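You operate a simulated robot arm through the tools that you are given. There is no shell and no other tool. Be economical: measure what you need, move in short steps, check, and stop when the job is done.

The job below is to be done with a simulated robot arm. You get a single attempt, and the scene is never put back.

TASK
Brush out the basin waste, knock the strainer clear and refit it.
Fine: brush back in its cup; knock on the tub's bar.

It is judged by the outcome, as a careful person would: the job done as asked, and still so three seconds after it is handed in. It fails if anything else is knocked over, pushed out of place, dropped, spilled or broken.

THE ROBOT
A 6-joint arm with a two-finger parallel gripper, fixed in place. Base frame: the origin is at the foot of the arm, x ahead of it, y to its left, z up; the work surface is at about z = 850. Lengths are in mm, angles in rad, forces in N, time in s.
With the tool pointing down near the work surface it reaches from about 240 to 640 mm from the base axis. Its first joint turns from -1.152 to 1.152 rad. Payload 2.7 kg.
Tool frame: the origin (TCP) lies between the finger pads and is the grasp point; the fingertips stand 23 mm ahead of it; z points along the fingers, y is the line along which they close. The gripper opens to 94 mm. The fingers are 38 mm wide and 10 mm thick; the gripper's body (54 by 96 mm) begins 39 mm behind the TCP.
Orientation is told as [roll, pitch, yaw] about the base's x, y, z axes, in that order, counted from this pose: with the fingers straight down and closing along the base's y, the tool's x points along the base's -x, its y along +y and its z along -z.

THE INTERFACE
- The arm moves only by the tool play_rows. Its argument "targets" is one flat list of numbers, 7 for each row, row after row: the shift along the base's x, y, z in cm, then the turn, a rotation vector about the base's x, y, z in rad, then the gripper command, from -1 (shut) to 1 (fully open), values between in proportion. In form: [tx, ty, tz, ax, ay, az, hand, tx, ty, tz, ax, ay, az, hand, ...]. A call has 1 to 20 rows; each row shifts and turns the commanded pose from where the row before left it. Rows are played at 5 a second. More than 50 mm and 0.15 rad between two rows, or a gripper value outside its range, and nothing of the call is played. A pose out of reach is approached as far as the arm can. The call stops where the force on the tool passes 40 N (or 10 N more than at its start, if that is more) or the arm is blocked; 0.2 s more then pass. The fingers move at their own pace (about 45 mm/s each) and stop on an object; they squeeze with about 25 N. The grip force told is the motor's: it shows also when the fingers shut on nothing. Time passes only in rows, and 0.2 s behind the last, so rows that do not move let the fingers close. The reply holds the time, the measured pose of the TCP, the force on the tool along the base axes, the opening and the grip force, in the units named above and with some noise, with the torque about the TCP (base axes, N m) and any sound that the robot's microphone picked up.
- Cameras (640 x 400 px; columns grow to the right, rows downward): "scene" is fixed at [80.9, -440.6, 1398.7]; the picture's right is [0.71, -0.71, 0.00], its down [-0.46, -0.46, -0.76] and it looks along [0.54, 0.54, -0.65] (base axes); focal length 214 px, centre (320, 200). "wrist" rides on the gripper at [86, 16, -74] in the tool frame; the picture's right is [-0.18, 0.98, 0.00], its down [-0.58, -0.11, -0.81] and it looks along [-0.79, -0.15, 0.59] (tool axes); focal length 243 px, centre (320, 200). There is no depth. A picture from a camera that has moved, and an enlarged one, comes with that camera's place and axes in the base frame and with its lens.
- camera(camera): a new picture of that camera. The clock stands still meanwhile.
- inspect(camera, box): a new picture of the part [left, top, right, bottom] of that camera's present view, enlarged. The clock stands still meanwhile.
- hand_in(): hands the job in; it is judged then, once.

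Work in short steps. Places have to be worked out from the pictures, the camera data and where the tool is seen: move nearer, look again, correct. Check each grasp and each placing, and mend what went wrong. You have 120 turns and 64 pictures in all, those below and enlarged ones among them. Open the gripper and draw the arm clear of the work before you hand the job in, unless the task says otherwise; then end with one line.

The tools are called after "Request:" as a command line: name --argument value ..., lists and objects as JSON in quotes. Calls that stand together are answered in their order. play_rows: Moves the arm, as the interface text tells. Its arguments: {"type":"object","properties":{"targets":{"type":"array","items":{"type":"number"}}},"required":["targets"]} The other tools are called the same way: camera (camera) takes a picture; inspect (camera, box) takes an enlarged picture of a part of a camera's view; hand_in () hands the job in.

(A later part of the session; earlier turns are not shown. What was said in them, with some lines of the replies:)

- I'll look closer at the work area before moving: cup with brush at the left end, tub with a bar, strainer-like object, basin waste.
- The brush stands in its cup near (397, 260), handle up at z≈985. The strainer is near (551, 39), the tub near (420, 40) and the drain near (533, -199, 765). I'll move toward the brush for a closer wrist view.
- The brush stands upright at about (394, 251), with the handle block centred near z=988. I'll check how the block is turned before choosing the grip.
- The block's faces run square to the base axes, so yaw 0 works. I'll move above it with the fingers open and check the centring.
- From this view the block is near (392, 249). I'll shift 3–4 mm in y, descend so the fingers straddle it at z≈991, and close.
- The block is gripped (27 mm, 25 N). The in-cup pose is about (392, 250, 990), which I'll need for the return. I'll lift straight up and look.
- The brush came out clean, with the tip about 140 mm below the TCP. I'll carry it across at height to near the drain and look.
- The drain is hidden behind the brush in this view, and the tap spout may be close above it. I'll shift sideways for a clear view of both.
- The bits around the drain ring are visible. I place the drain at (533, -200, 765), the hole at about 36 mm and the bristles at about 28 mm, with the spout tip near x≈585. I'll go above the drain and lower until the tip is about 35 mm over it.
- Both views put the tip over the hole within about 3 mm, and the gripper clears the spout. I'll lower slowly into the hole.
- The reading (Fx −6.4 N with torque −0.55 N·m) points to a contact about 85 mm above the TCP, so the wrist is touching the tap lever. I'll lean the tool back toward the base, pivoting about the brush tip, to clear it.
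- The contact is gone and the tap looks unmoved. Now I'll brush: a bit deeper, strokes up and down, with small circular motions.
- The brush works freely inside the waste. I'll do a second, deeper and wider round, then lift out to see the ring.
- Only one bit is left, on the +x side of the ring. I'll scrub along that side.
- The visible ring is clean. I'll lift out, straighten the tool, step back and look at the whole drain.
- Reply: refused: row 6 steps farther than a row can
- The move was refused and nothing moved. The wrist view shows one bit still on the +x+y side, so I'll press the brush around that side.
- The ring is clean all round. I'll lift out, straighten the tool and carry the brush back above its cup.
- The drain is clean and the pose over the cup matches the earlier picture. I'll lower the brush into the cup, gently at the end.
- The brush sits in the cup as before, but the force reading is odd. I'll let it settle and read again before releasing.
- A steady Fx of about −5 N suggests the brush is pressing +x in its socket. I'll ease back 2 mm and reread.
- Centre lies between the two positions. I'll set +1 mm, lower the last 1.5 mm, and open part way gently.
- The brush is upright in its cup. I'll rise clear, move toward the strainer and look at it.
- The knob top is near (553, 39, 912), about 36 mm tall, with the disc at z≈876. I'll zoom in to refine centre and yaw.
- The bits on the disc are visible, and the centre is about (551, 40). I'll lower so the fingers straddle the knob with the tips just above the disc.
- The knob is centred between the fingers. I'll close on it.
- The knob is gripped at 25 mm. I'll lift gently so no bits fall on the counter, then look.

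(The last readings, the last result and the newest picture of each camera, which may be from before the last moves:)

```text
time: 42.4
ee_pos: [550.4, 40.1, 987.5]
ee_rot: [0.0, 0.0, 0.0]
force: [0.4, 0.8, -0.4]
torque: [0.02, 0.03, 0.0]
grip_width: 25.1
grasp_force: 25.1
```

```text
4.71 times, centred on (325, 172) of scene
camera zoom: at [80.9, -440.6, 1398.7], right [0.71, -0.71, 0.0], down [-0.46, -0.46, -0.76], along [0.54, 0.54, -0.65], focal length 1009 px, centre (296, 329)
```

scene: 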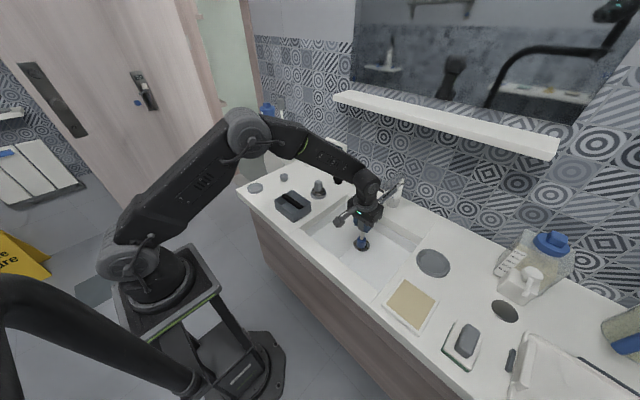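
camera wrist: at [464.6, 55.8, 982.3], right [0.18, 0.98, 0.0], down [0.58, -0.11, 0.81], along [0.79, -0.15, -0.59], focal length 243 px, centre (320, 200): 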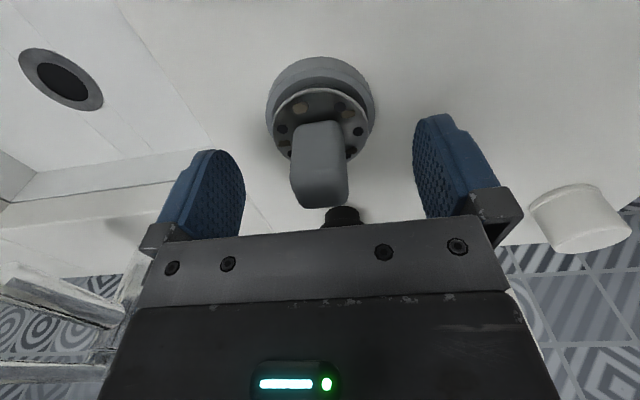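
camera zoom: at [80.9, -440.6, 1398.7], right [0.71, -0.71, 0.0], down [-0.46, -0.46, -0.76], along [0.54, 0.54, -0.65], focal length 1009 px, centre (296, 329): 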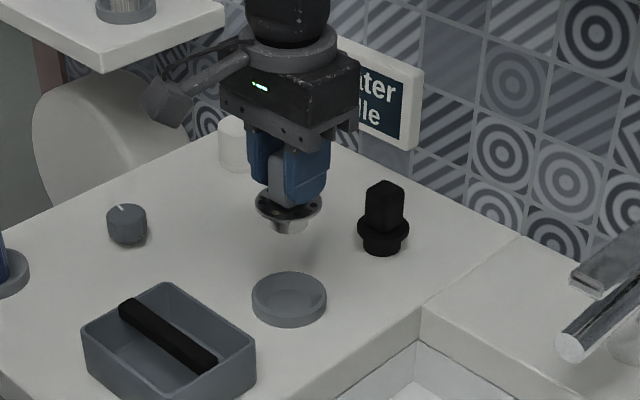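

The strainer is out: a disc with a short plug, bottom about 56 mm below the TCP. I'll carry it smoothly over the tub's bar near (421, 38, 890).

Request:
play_rows --targets '[-0.8, 0, 0, 0, 0, 0, -1, -1.6, 0, 0, 0, 0, 0, -1, -2, 0, 0, 0, 0, 0, -1, -2, 0, 0, 0, 0, 0, -1, -2, 0, 0, 0, 0, 0, -1, -2, 0, 0, 0, 0, 0, -1, -1.6, 0, -0.5, 0, 0, 0, -1, -0.8, 0, -0.5, 0, 0, 0, -1, 0, 0, 0, 0, 0, 0, -1]'

Request:
inspect --camera "scene" --box '[245, 140, 345, 225]'

Request:
camera --camera "wrist"

```text
time: 44.4
ee_pos: [421.2, 40.9, 976.7]
ee_rot: [-0.002, 0.001, 0.0]
force: [-0.2, -0.8, -0.4]
torque: [-0.03, -0.03, 0.0]
grip_width: 25.4
grasp_force: 25.1
```

```text
4.71 times, centred on (295, 182) of scene
camera zoom: at [80.9, -440.6, 1398.7], right [0.71, -0.71, 0.0], down [-0.46, -0.46, -0.76], along [0.54, 0.54, -0.65], focal length 1009 px, centre (438, 282)
```

zoom: 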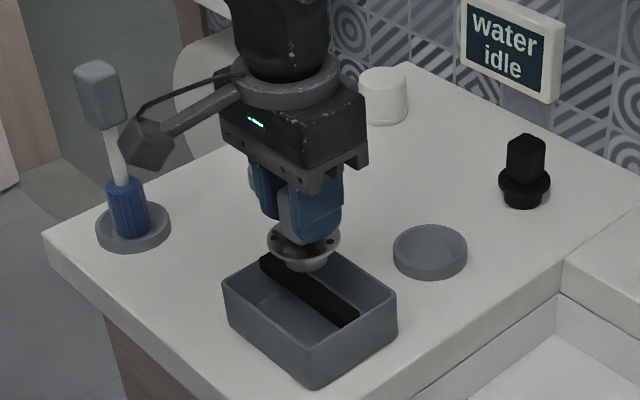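

```text
22 pictures are left
camera wrist: at [336.3, 55.9, 1051.0], right [0.18, 0.98, 0.0], down [0.58, -0.11, 0.81], along [0.79, -0.15, -0.59], focal length 243 px, centre (320, 200)
```

wrist: 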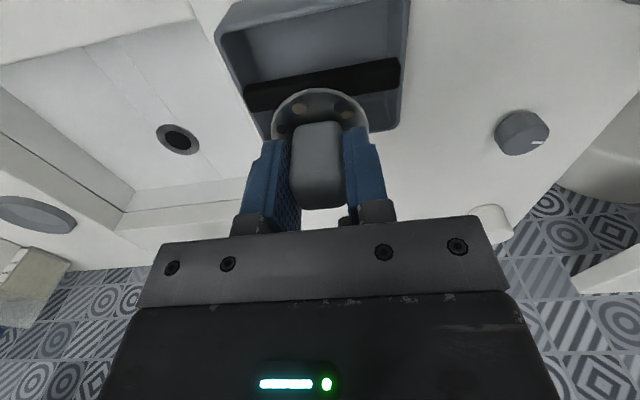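

The plug is right over the bar (421, 40, ~891). I'll lower to first contact, then tap.

Request:
play_rows --targets '[0, 0, -1.2, 0, 0, 0, -1, 0, 0, -0.5, 0, 0, 0, -1, 0, 0, -0.4, 0, 0, 0, -1, 0, 0, -0.4, 0, 0, 0, -1, 0, 0, -0.4, 0, 0, 0, -1]'

```text
time: 45.7
ee_pos: [424.4, 39.0, 953.2]
ee_rot: [0.001, -0.011, 0.001]
force: [-0.2, 0.8, 3.9]
torque: [0.0, 0.03, 0.01]
grip_width: 25.5
grasp_force: 25.2
stopped in row 5: the force on the tool passed its limit at 43 N (the readings are from after the stop); the commanded pose is now the measured one
```

Contact came at TCP z≈953. Now I'll do a few brisk taps from 20 mm up and listen.

Request:
play_rows --targets '[-0.2, 0, 2, 0, 0, 0, -1, 0, 0, -2.0, 0, 0, 0, -1, 0, 0, 2, 0, 0, 0, -1, 0, 0, -2.0, 0, 0, 0, -1, 0, 0, 2, 0, 0, 0, -1, 0, 0, -2.0, 0, 0, 0, -1, 0, 0, 2.5, 0, 0, 0, -1, 0, 0, 0, 0, 0, 0, -1]'

Request:
inspect --camera "scene" --box '[245, 140, 345, 225]'

Request:
inspect --camera "wrist" --box '[220, 0, 420, 220]'

```text
time: 47.5
ee_pos: [423.7, 38.2, 977.7]
ee_rot: [0.0, -0.011, 0.001]
force: [-0.1, 0.3, 0.2]
torque: [0.0, 0.03, 0.0]
grip_width: 25.5
grasp_force: 24.8
```

```text
4.71 times, centred on (295, 182) of scene
camera zoom: at [80.9, -440.6, 1398.7], right [0.71, -0.71, 0.0], down [-0.46, -0.46, -0.76], along [0.54, 0.54, -0.65], focal length 1009 px, centre (438, 282)
```

zoom: 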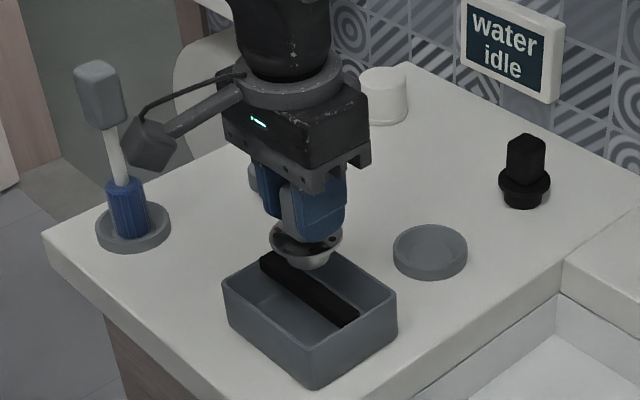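

```text
1.82 times, centred on (320, 110) of wrist
camera zoom: at [336.9, 53.8, 1051.1], right [0.18, 0.98, 0.0], down [0.57, -0.11, 0.81], along [0.8, -0.15, -0.58], focal length 441 px, centre (320, 364)
```

zoom: 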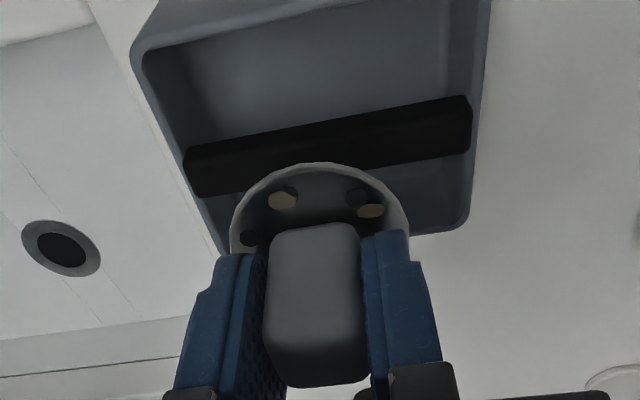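

The bits are still on and no sound was reported, so those taps barely touched. I'll knock harder from 25 mm up.

Request:
play_rows --targets '[-0.15, 0, 0.5, 0, 0.011, 0, -1, 0, 0, -3.3, 0, 0, 0, -1, 0, 0, 3.3, 0, 0, 0, -1, 0, 0, 0, 0, 0, 0, -1]'

```text
time: 48.5
ee_pos: [420.1, 39.4, 982.6]
ee_rot: [0.0, 0.0, 0.003]
force: [-1.0, -0.5, 0.2]
torque: [0.01, -0.01, -0.01]
grip_width: 25.3
grasp_force: 25.2
```

There was still no knock, as the motion reversed before reaching the bar. I'll command deeper.

Request:
play_rows --targets '[0, 0, -3.6, 0, 0, 0, -1, 0, 0, -0.4, 0, 0, 0, -1, 0, 0, 3, 0, 0, 0, -1, 0, 0, 0, 0, 0, 0, -1]'

Request:
inspect --camera "wrist" --box '[220, 0, 420, 220]'

```text
time: 49.5
ee_pos: [420.2, 39.3, 972.0]
ee_rot: [0.0, 0.003, 0.002]
force: [0.2, 0.4, 0.2]
torque: [-0.04, 0.03, 0.0]
grip_width: 25.5
grasp_force: 25.3
```

```text
1.82 times, centred on (320, 110) of wrist
camera zoom: at [335.5, 54.8, 1046.2], right [0.18, 0.98, 0.0], down [0.58, -0.11, 0.81], along [0.79, -0.15, -0.59], focal length 441 px, centre (320, 364)
```

zoom: 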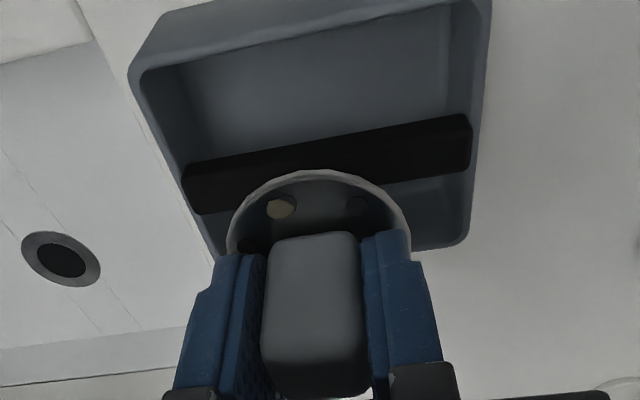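

That knock dropped one bit. I'll repeat it a few times.

Request:
play_rows --targets '[0, 0, 1, 0, 0, 0, -1, 0, 0, -3.5, 0, 0, 0, -1, 0, 0, -0.3, 0, 0, 0, -1, 0, 0, 3.8, 0, 0, 0, -1, 0, 0, -3.5, 0, 0, 0, -1, 0, 0, -0.3, 0, 0, 0, -1, 0, 0, 3, 0, 0, 0, -1, 0, 0, 0, 0, 0, 0, -1]'

Request:
inspect --camera "wrist" --box '[220, 0, 420, 220]'

```text
time: 51.3
ee_pos: [422.9, 41.1, 974.4]
ee_rot: [-0.002, 0.002, 0.0]
force: [-0.4, -0.1, 0.0]
torque: [0.02, 0.0, -0.03]
grip_width: 25.5
grasp_force: 25.1
```

```text
1.82 times, centred on (320, 110) of wrist
camera zoom: at [336.5, 57.0, 1049.3], right [0.18, 0.98, 0.0], down [0.58, -0.11, 0.81], along [0.79, -0.15, -0.59], focal length 441 px, centre (320, 364)
```

zoom: 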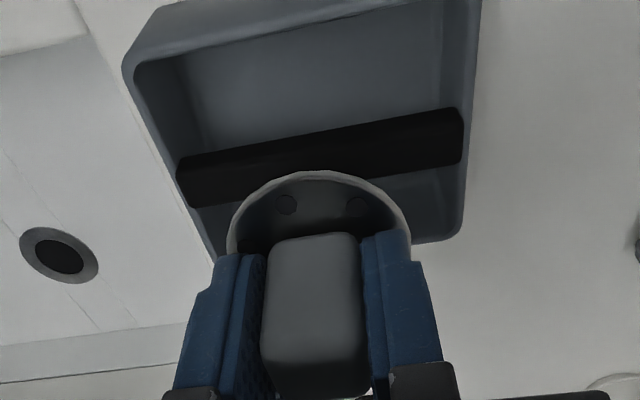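

The front bits are gone, but two others sat behind the fingers. I'll do three more knocks, then check from the scene camera.

Request:
play_rows --targets '[0, 0, 0.8, 0, 0, 0, -1, 0, 0, -3.5, 0, 0, 0, -1, 0, 0, -0.3, 0, 0, 0, -1, 0, 0, 3.8, 0, 0, 0, -1, 0, 0, -3.5, 0, 0, 0, -1, 0, 0, -0.3, 0, 0, 0, -1, 0, 0, 3.8, 0, 0, 0, -1, 0, 0, -3.5, 0, 0, 0, -1, 0, 0, -0.3, 0, 0, 0, -1, 0, 0, 3.5, 0, 0, 0, -1, 0, 0, 0, 0, 0, 0, -1]'

Request:
inspect --camera "scene" --box '[260, 165, 330, 220]'

```text
time: 53.7
ee_pos: [422.0, 42.7, 978.6]
ee_rot: [-0.001, 0.0, 0.002]
force: [-0.3, -0.7, -0.6]
torque: [-0.01, 0.0, 0.02]
grip_width: 25.3
grasp_force: 25.1
```

```text
7.27 times, centred on (295, 192) of scene
camera zoom: at [80.9, -440.6, 1398.7], right [0.71, -0.71, 0.0], down [-0.46, -0.46, -0.76], along [0.54, 0.54, -0.65], focal length 1560 px, centre (502, 254)
```

zoom: 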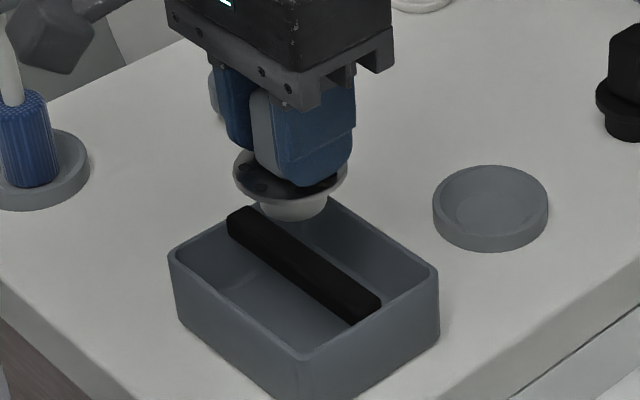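

The visible half of the disc is clean after about six effective knocks. I'll recheck the hidden half after refitting. Next I'll carry it to the drain, leaning the tool back 0.12 rad as before to clear the tap.

Request:
play_rows --targets '[0, -1, 3, 0, 0, 0, -1, 1, -4, 0.5, 0, 0, 0, -1, 1, -4.5, 0, 0, 0, 0, -1, 1, -4.5, 0, 0, 0, 0, -1, 1, -4.5, 0, 0, 0, 0, -1, 1, -4, 0, 0, 0, 0, -1, 1, -1.6, 0, 0, -0.06, 0, -1, 1, 0, 0, 0, -0.06, 0, -1, 2, 0, -2, 0, 0, 0, -1, 1.6, 0, -4, 0, 0, 0, -1, 0, 0, -4, 0, 0, 0, -1, 0, 0, -2.5, 0, 0, 0, -1, 0, 0, 0, 0, 0, 0, -1]'

Request:
inspect --camera "scene" --box '[330, 160, 430, 260]'

Request:
inspect --camera "wrist" --box '[220, 0, 420, 220]'

```text
time: 56.5
ee_pos: [524.9, -201.3, 889.7]
ee_rot: [-0.001, -0.121, 0.002]
force: [-0.4, 0.1, -0.5]
torque: [-0.05, 0.0, 0.0]
grip_width: 25.7
grasp_force: 25.0
```

```text
4.00 times, centred on (380, 210) of scene
camera zoom: at [80.9, -440.6, 1398.7], right [0.71, -0.71, 0.0], down [-0.46, -0.46, -0.76], along [0.54, 0.54, -0.65], focal length 858 px, centre (80, 160)
```

zoom: 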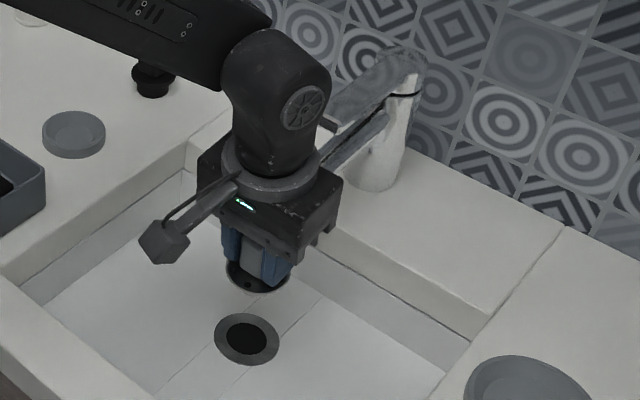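

```text
1.82 times, centred on (320, 110) of wrist
camera zoom: at [432.5, -185.6, 953.2], right [0.18, 0.98, 0.02], down [0.48, -0.11, 0.87], along [0.86, -0.15, -0.49], focal length 441 px, centre (320, 364)
```

zoom: 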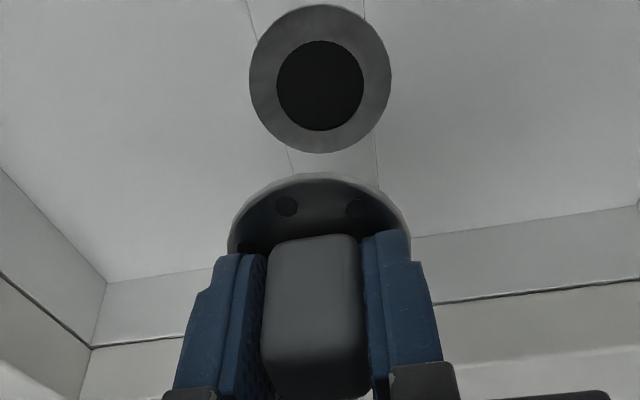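

The hole is at (533, -200) in this view too. I'll shift 4 mm in x and descend to about 30 mm above the seat, watching for tap contact.

Request:
play_rows --targets '[0.4, 0.1, -1.5, 0, 0, 0, -1, 0, 0, -1.5, 0, 0, 0, -1, 0, 0, -1.5, 0, 0, 0, -1, 0, 0, -1.5, 0, 0, 0, -1, 0, 0, 0, 0, 0, 0, -1]'

Request:
inspect --camera "scene" --box '[330, 160, 430, 260]'

Request:
inspect --camera "wrist" --box '[220, 0, 420, 220]'

```text
time: 57.7
ee_pos: [531.6, -198.6, 827.3]
ee_rot: [-0.001, -0.122, 0.001]
force: [-0.1, 0.0, -0.1]
torque: [-0.04, -0.03, 0.01]
grip_width: 25.0
grasp_force: 25.1
```

```text
4.00 times, centred on (380, 210) of scene
camera zoom: at [80.9, -440.6, 1398.7], right [0.71, -0.71, 0.0], down [-0.46, -0.46, -0.76], along [0.54, 0.54, -0.65], focal length 858 px, centre (80, 160)
```

zoom: 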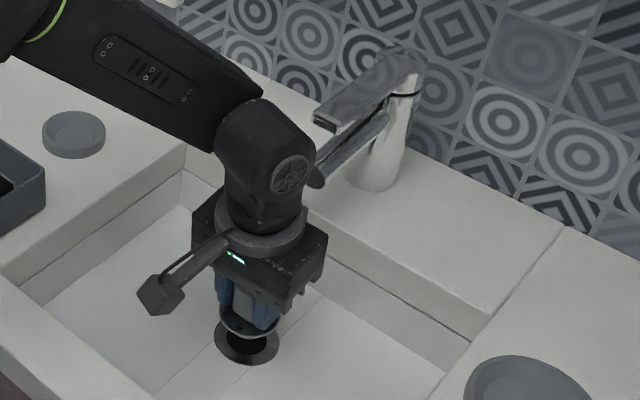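

```text
1.82 times, centred on (320, 110) of wrist
camera zoom: at [437.0, -183.5, 891.4], right [0.18, 0.98, 0.02], down [0.48, -0.11, 0.87], along [0.86, -0.15, -0.49], focal length 441 px, centre (320, 364)
```

zoom: 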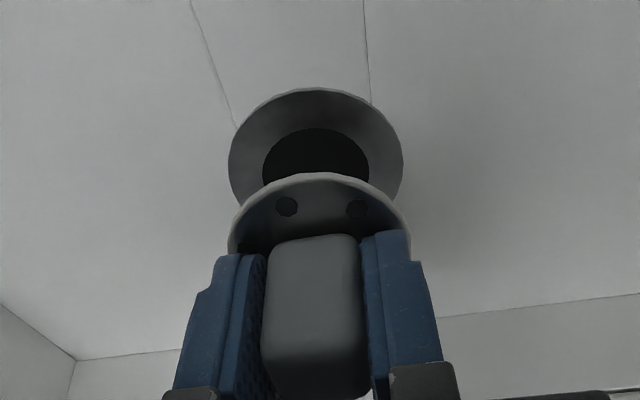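

No contact, and alignment is within 2 mm. I'll ease −2 mm in x and lower into the hole in small steps.

Request:
play_rows --targets '[-0.2, -0.05, -0.6, 0, 0, 0, -1, 0, 0, -0.6, 0, 0, 0, -1, 0, 0, -0.4, 0, 0, 0, -1, 0, 0, -0.4, 0, 0, 0, -1, 0, 0, -0.3, 0, 0, 0, -1, 0, 0, 0, 0, 0, 0, -1]'

Request:
inspect --camera "scene" --box '[330, 200, 400, 260]'

```text
time: 59.1
ee_pos: [531.7, -199.2, 806.2]
ee_rot: [0.0, -0.124, 0.001]
force: [23.7, -0.7, -19.9]
torque: [-0.06, -0.32, -0.56]
grip_width: 25.9
grasp_force: 25.5
```

```text
6.67 times, centred on (365, 230) of scene
camera zoom: at [81.5, -440.6, 1398.6], right [0.71, -0.71, 0.0], down [-0.46, -0.46, -0.76], along [0.54, 0.54, -0.65], focal length 1430 px, centre (20, 0)
```

zoom: 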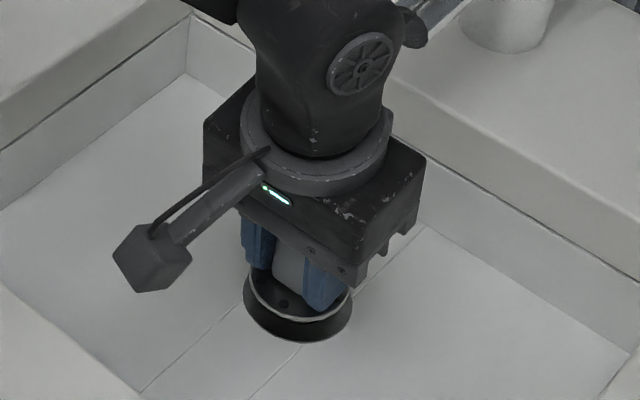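

The force pulls +x and down, as if the plug is being drawn toward its seat. I'll follow it: a few mm down and 2 mm +x.

Request:
play_rows --targets '[0.1, 0, -0.2, 0, 0, 0, -1, 0.1, 0, -0.2, 0, 0, 0, -1, 0, 0, 0, 0, 0, 0, -1]'

```text
time: 59.9
ee_pos: [529.2, -200.8, 796.0]
ee_rot: [0.002, -0.118, 0.001]
force: [7.6, -0.6, -7.4]
torque: [-0.07, -0.23, -0.07]
grip_width: 25.6
grasp_force: 24.7
```

Forces are falling and it is near the seat height (796). I'll ease down 2 mm more and release gently.

Request:
play_rows --targets '[0.1, 0, -0.2, 0, 0, 0, -1, 0, 0, 0, 0, 0, 0, -1, 0, 0, 0, 0, 0, 0, -0.35, 0, 0, 0, 0, 0, 0, -0.2, 0, 0, 0, 0, 0, 0, 0.1, 0, 0, 0, 0, 0, 0, 0.4, 0, 0, 0, 0, 0, 0, 0.4]'

Request:
inspect --camera "wrist" --box '[180, 0, 460, 240]'

```text
time: 61.5
ee_pos: [531.9, -200.1, 799.0]
ee_rot: [0.001, -0.121, 0.0]
force: [0.0, 0.5, 0.4]
torque: [0.0, -0.03, 0.0]
grip_width: 65.7
grasp_force: 0.2
```

```text
1.67 times, centred on (320, 120) of wrist
camera zoom: at [438.3, -184.5, 863.0], right [0.18, 0.98, 0.02], down [0.48, -0.11, 0.87], along [0.86, -0.15, -0.49], focal length 404 px, centre (320, 333)
```

zoom: 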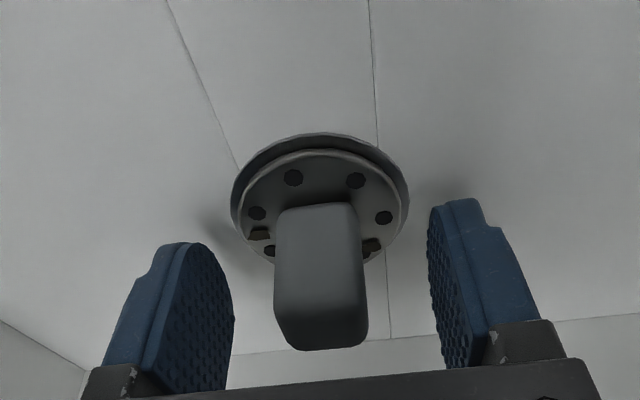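

It is seated, but two bits remain on the +x side holes. I'll regrip with the tool tilt kept, since the pads' plane allows it, take it back to the tub and knock harder.

Request:
play_rows --targets '[0, 0, 0.2, 0, 0, 0, 0.4, 0, 0, 0, 0, 0, 0, -1, 0, 0, 0, 0, 0, 0, -1, 0, 0, 0, 0, 0, 0, -1, 0, 0, 0, 0, 0, 0, -1, 0, 0, 1, 0, 0, 0, -1, 0, 0, 1.5, 0, 0, 0, -1, 0, 0, 2.5, 0, 0, 0, -1, 0, 0, 3, 0, 0, 0, -1, 0, 0, 3, 0, 0, 0, -1, -2, 0, 3, 0, 0, 0, -1, -3, 0, 3, 0, 0, 0, -1, 0, 0, 0, 0, 0, 0, -1]'

Request:
inspect --camera "scene" --box '[310, 120, 430, 260]'

```text
time: 64.3
ee_pos: [481.3, -200.6, 970.9]
ee_rot: [-0.001, -0.121, 0.0]
force: [-0.4, 0.3, -0.6]
torque: [0.03, 0.0, -0.03]
grip_width: 25.5
grasp_force: 24.9
```

```text
2.86 times, centred on (370, 190) of scene
camera zoom: at [80.9, -440.6, 1398.7], right [0.71, -0.71, 0.0], down [-0.46, -0.46, -0.76], along [0.54, 0.54, -0.65], focal length 613 px, centre (177, 229)
```

zoom: 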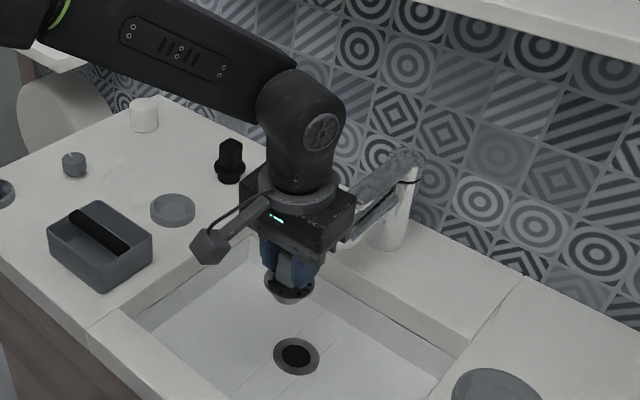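

The strainer is back in hand. I'll carry it above the bar again, higher this time, for faster strikes.

Request:
play_rows --targets '[-1, 3.5, 1.5, 0, 0, 0, -1, -1, 4.4, 1, 0, 0, 0, -1, -1, 4.4, 0, 0, 0, 0, -1, -1, 4.4, 0, 0, 0, 0, -1, -1, 4.4, 0, 0, 0, 0, -1, -1.1, 2.9, 0, 0, 0, 0, -1, 0, 0, 0, 0, 0, 0, -1, 0, 0, 0, 0, 0, 0, -1]'

Request:
inspect --camera "wrist" --box '[220, 0, 420, 220]'

```text
time: 66.1
ee_pos: [420.3, 40.6, 998.1]
ee_rot: [0.0, -0.121, 0.001]
force: [1.1, 0.6, 0.9]
torque: [0.0, -0.03, -0.01]
grip_width: 25.4
grasp_force: 25.3
```

```text
1.82 times, centred on (320, 110) of wrist
camera zoom: at [327.2, 56.9, 1061.8], right [0.18, 0.98, 0.02], down [0.48, -0.11, 0.87], along [0.86, -0.15, -0.49], focal length 441 px, centre (320, 364)
```

zoom: 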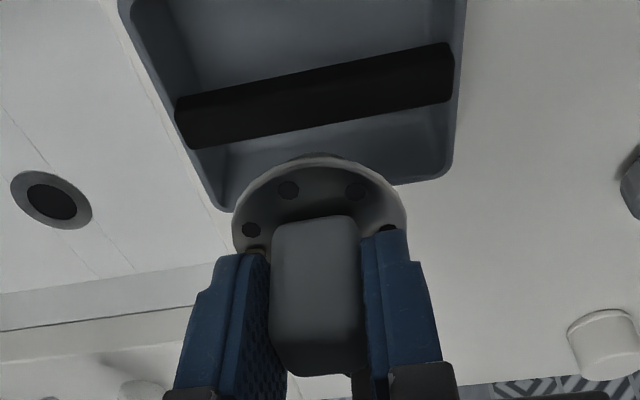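

The left bit is just visible beside the finger, which gives me an indicator. I'll strike once from 45 mm up at full row speed.

Request:
play_rows --targets '[0, 0, -4.8, 0, 0, 0, -1, 0, 0, -0.6, 0, 0, 0, -1, 0, 0, 4.5, 0, 0, 0, -1, 0, 0, 0, 0, 0, 0, -1]'

```text
time: 67.1
ee_pos: [419.7, 40.3, 986.7]
ee_rot: [-0.001, -0.118, 0.001]
force: [-0.2, 0.1, -1.0]
torque: [-0.02, -0.03, 0.01]
grip_width: 25.8
grasp_force: 24.7
```

Request:
play_rows --targets '[0, 0, 0.8, 0, 0, 0, -1, 0, 0, 0, 0, 0, 0, -1, 0, 0, -4.9, 0, 0, 0, -1, 0, 0, -0.8, 0, 0, 0, -1, 0, 0, 4.9, 0, 0, 0, -1, 0, 0, 0.8, 0, 0, 0, -1, 0, 0, -4.9, 0, 0, 0, -1, 0, 0, -1, 0, 0, 0, -1, 0, 0, 4.9, 0, 0, 0, -1, 0, 0, 0, 0, 0, 0, -1]'

Request:
inspect --camera "wrist" --box '[260, 60, 400, 220]'

```text
time: 68.1
ee_pos: [424.9, 41.4, 948.0]
ee_rot: [0.003, -0.139, 0.0]
force: [1.1, 0.0, 4.1]
torque: [-0.04, -0.03, 0.02]
grip_width: 25.2
grasp_force: 25.5
stopped in row 4: the force on the tool passed its limit at 54 N (the readings are from after the stop); the commanded pose is now the measured one
```

```text
2.50 times, centred on (330, 140) of wrist
camera zoom: at [330.7, 56.8, 1009.4], right [0.18, 0.98, 0.03], down [0.47, -0.11, 0.88], along [0.87, -0.14, -0.48], focal length 606 px, centre (295, 350)
```

zoom: 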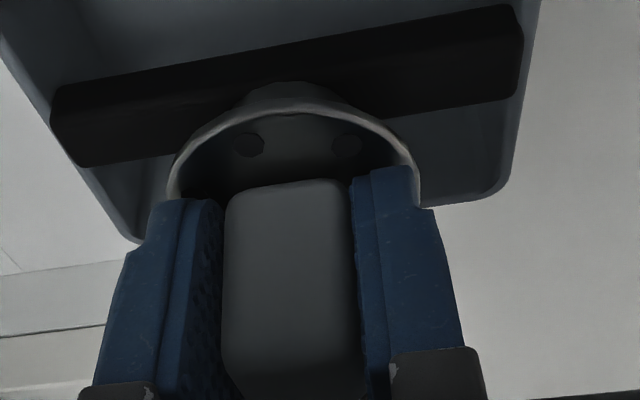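

A solid 54 N strike. The knob rode up a little in the grip. I'll reset the pose and do two more brisk strikes slightly less deep.

Request:
play_rows --targets '[-0.4, 0, 4.5, 0, 0.019, 0, -1, 0, 0, 0, 0, 0, 0, -1, 0, 0, -4.7, 0, 0, 0, -1, 0, 0, -0.3, 0, 0, 0, -1, 0, 0, 4.9, 0, 0, 0, -1, 0, 0, 0, 0, 0, 0, -1, 0, 0, -4.8, 0, 0, 0, -1, 0, 0, -0.4, 0, 0, 0, -1, 0, 0, 4.9, 0, 0, 0, -1, 0, 0, 0, 0, 0, 0, -1]'

Request:
inspect --camera "scene" --box '[260, 155, 330, 220]'

```text
time: 69.9
ee_pos: [424.0, 39.2, 947.7]
ee_rot: [0.004, -0.128, 0.003]
force: [-1.1, 0.5, 5.0]
torque: [-0.05, -0.03, -0.01]
grip_width: 25.6
grasp_force: 25.1
stopped in row 8: the force on the tool passed its limit at 50 N (the readings are from after the stop); the commanded pose is now the measured one
```

```text
6.15 times, centred on (295, 188) of scene
camera zoom: at [80.9, -440.6, 1398.7], right [0.71, -0.71, 0.0], down [-0.46, -0.46, -0.76], along [0.54, 0.54, -0.65], focal length 1320 px, centre (474, 277)
```

zoom: 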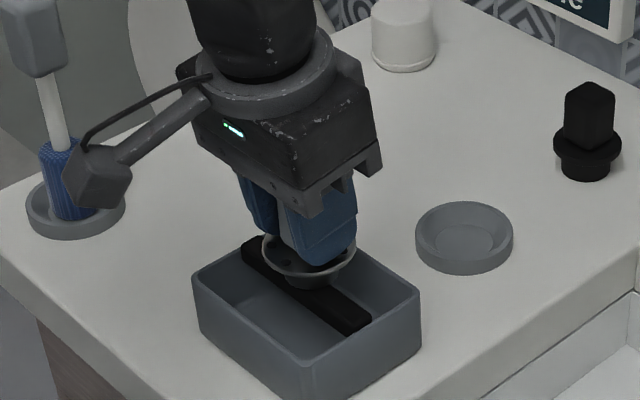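

Another solid 50 N strike. I'll do one more, then take it back to the drain and check the disc.

Request:
play_rows --targets '[-0.35, 0, 4.5, 0, 0.008, 0, -1, 0, 0, 0, 0, 0, 0, -1, 0, 0, -4.6, 0, 0, 0, -1, 0, 0, -0.2, 0, 0, 0, -1, 0, 0, 4.8, 0, 0, 0, -1, 0, 0, 0, 0, 0, 0, -1]'

```text
time: 71.3
ee_pos: [418.3, 38.1, 993.2]
ee_rot: [0.003, -0.119, 0.003]
force: [-0.6, 0.0, -0.3]
torque: [0.01, -0.02, 0.02]
grip_width: 25.5
grasp_force: 25.1
```

Now back to the drain, stopping about 45 mm above the seat for an alignment look.

Request:
play_rows --targets '[1, -4, 0.5, 0, 0, 0, -1, 1, -4.5, 0, 0, 0, 0, -1, 1, -4.5, 0, 0, 0, 0, -1, 1, -4.5, 0, 0, 0, 0, -1, 1, -4.5, 0, 0, 0, 0, -1, 1, -1.8, 0, 0, 0, 0, -1, 2.4, 0, -3, 0, 0, 0, -1, 2.5, 0, -4, 0, 0, 0, -1, 0, 0, -4.5, 0, 0, 0, -1, 0, 0, -4, 0, 0, 0, -1, 0, 0, 0, 0, 0, 0, -1]'

Request:
inspect --camera "wrist" --box '[220, 0, 420, 220]'

```text
time: 73.7
ee_pos: [529.2, -196.8, 839.2]
ee_rot: [0.003, -0.121, 0.004]
force: [0.1, 0.0, 0.1]
torque: [0.02, 0.04, -0.01]
grip_width: 25.6
grasp_force: 25.2
```

```text
1.82 times, centred on (320, 110) of wrist
camera zoom: at [435.6, -181.7, 902.1], right [0.18, 0.98, 0.02], down [0.48, -0.11, 0.87], along [0.86, -0.14, -0.49], focal length 441 px, centre (320, 364)
```

zoom: 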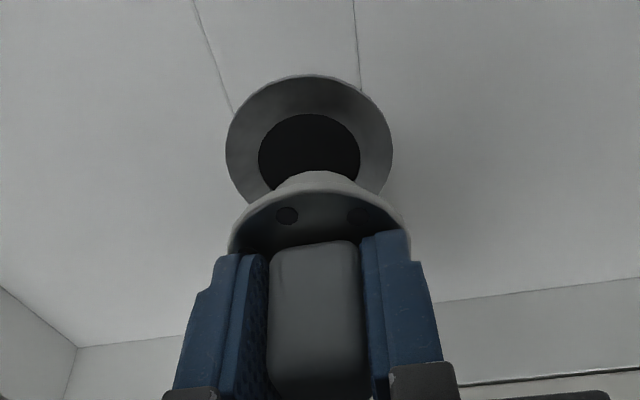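

The hole is about 3–4 mm to −y of the strainer. I'll correct that and lower in small steps.

Request:
play_rows --targets '[0, -0.3, -1.5, 0, 0, 0, -1, 0, 0, -1.0, 0, 0, 0, -1, 0, 0, -0.6, 0, 0, 0, -1, 0, 0, -0.5, 0, 0, 0, -1, 0, 0, -0.4, 0, 0, 0, -1, 0, 0, -0.3, 0, 0, 0, -1, 0, 0, 0, 0, 0, 0, -1]'

```text
time: 75.3
ee_pos: [529.5, -200.5, 802.2]
ee_rot: [0.003, -0.118, 0.005]
force: [-16.6, 10.8, 29.7]
torque: [0.25, 0.44, -0.48]
grip_width: 25.7
grasp_force: 25.2
```

Contact is pushing −x and +y (30 N up). I'll raise slightly, shift −2 mm in x and +1 mm in y, and retry.

Request:
play_rows --targets '[0, 0, 0.5, 0, 0, 0, -1, -0.2, 0.1, 0, 0, 0, 0, -1, 0, 0, -0.4, 0, 0, 0, -1, 0, 0, 0, 0, 0, 0, -1]'

Request:
inspect --camera "wrist" --box '[220, 0, 420, 220]'

```text
time: 76.3
ee_pos: [528.2, -200.3, 801.2]
ee_rot: [0.003, -0.121, 0.004]
force: [-2.2, 6.8, 9.9]
torque: [-0.04, 0.04, -0.63]
grip_width: 25.8
grasp_force: 25.2
```

```text
1.82 times, centred on (320, 110) of wrist
camera zoom: at [433.8, -185.1, 865.2], right [0.18, 0.98, 0.03], down [0.48, -0.11, 0.87], along [0.86, -0.14, -0.49], focal length 441 px, centre (320, 364)
```

zoom: 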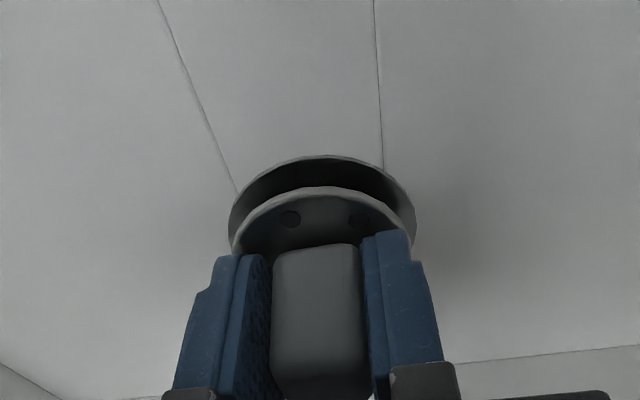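

The plug is in the hole, and the disc needs about 5 mm more. I'll ease down with a small +y correction.

Request:
play_rows --targets '[0, 0.1, -0.2, 0, 0, 0, -1, 0, 0, -0.2, 0, 0, 0, -1, 0, 0, -0.2, 0, 0, 0, -1, 0, 0, 0, 0, 0, 0, -1]'

```text
time: 77.3
ee_pos: [527.7, -200.3, 794.2]
ee_rot: [0.0, -0.123, 0.004]
force: [13.7, -5.7, 2.7]
torque: [-0.22, -0.32, -0.07]
grip_width: 25.6
grasp_force: 25.0
```

It is nearly seated (794). I'll relieve the side force, release and inspect the disc.

Request:
play_rows --targets '[0.15, -0.1, -0.1, 0, 0, 0, -1, 0, 0, 0, 0, 0, 0, -1, 0, 0, 0, 0, 0, 0, -0.35, 0, 0, 0, 0, 0, 0, -0.2, 0, 0, 0, 0, 0, 0, 0.1, 0, 0, 0.4, 0, 0, 0, 0.4, 0, 0, 0, 0, 0, 0, 0.4]'

Request:
inspect --camera "wrist" --box '[180, 0, 460, 240]'

```text
time: 78.9
ee_pos: [527.9, -199.7, 796.3]
ee_rot: [0.004, -0.121, 0.003]
force: [-0.4, -1.4, 0.3]
torque: [0.0, 0.01, 0.0]
grip_width: 65.9
grasp_force: 0.0
```

```text
1.67 times, centred on (320, 120) of wrist
camera zoom: at [434.7, -184.6, 859.9], right [0.18, 0.98, 0.02], down [0.48, -0.11, 0.87], along [0.86, -0.14, -0.49], focal length 404 px, centre (320, 333)
```

zoom: 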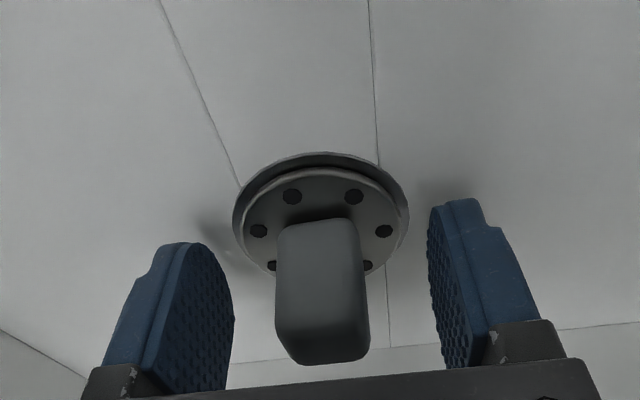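

All six holes are clear and the strainer sits in the waste. I'll open fully, withdraw upward and back, and check the seat.

Request:
play_rows --targets '[0, 0, 0, 0, 0, 0, 1, 0, 0, 0, 0, 0, 0, 1, 0, 0, 1, 0, 0, 0, 1, 0, 0, 2, 0, 0, 0, 1, 0, 0, 3, 0, 0, 0, 1, -0.5, 0, 4, 0, 0, 0, 1, -1, 0, 4, 0, 0, 0, 1, -3, 0, 3.5, 0, 0, 0, 1, -3.5, 1, 3, 0, 0.06, 0, 1, -3, 3, 2, 0, 0.06, 0, 1, -1, 4.5, 1, 0, 0, 0, 1, 0, 4.5, 1, 0, 0, 0, 1, 0, 0, 0, 0, 0, 0, 1]'

Request:
inspect --camera "scene" --box '[335, 200, 395, 260]'

```text
time: 81.7
ee_pos: [407.0, -69.3, 1039.4]
ee_rot: [0.004, 0.002, 0.005]
force: [-0.1, 0.7, -0.5]
torque: [0.04, 0.03, 0.02]
grip_width: 93.9
grasp_force: 0.1
```

```text
6.67 times, centred on (365, 230) of scene
camera zoom: at [80.9, -440.5, 1398.7], right [0.71, -0.71, 0.0], down [-0.46, -0.46, -0.76], along [0.54, 0.54, -0.65], focal length 1430 px, centre (20, 0)
```

zoom: 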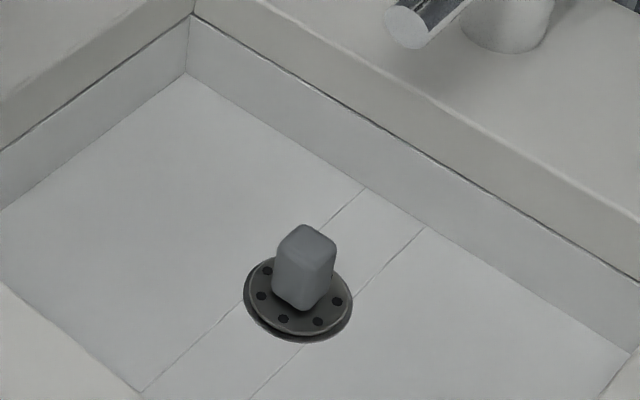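

I'll zoom in closely to confirm the disc is flat on the ring.

Request:
inspect --camera "scene" --box '[350, 228, 374, 254]'

```text
15.38 times, centred on (362, 241) of scene
camera zoom: at [80.9, -440.5, 1398.7], right [0.71, -0.71, 0.0], down [-0.46, -0.46, -0.76], along [0.54, 0.54, -0.65], focal length 3300 px, centre (-326, -431)
```

zoom: 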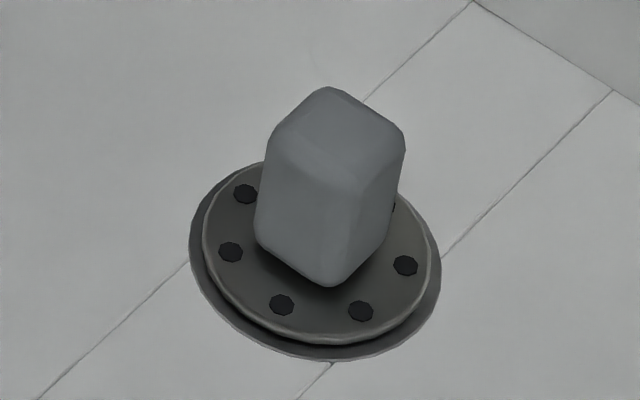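

The disc lies flat and centred on the ring with clear holes. One last view of the whole scene before I hand it in.

Request:
camera --camera "scene"

```text
1 pictures are left
```

scene: 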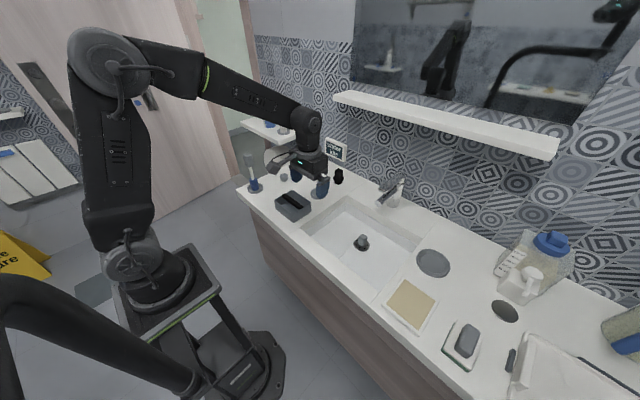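

The brush is in its cup, the tub is in place and the strainer is fitted. I'll raise the arm clear and hand in.

Request:
play_rows --targets '[0, 0, 4.5, 0, 0, 0, 1, 0, 0, 4.5, 0, 0, 0, 1, 0, 0, 4.5, 0, 0, 0, 1, 0, 0, 0, 0, 0, 0, 1]'

Request:
hand_in

```text
time: 82.7
ee_pos: [407.6, -71.5, 1176.7]
ee_rot: [0.003, 0.002, 0.003]
force: [0.0, 0.5, -0.3]
torque: [-0.04, -0.02, 0.02]
grip_width: 94.0
grasp_force: 0.2
```

```text
The job is handed in.
```

I brushed the basin waste clean and put the brush back in its cup, then knocked the strainer clear on the tub's bar and refitted it flat in the waste; the wrist touched the tap lever lightly once (about 6 N), and the tap looked unmoved afterwards.
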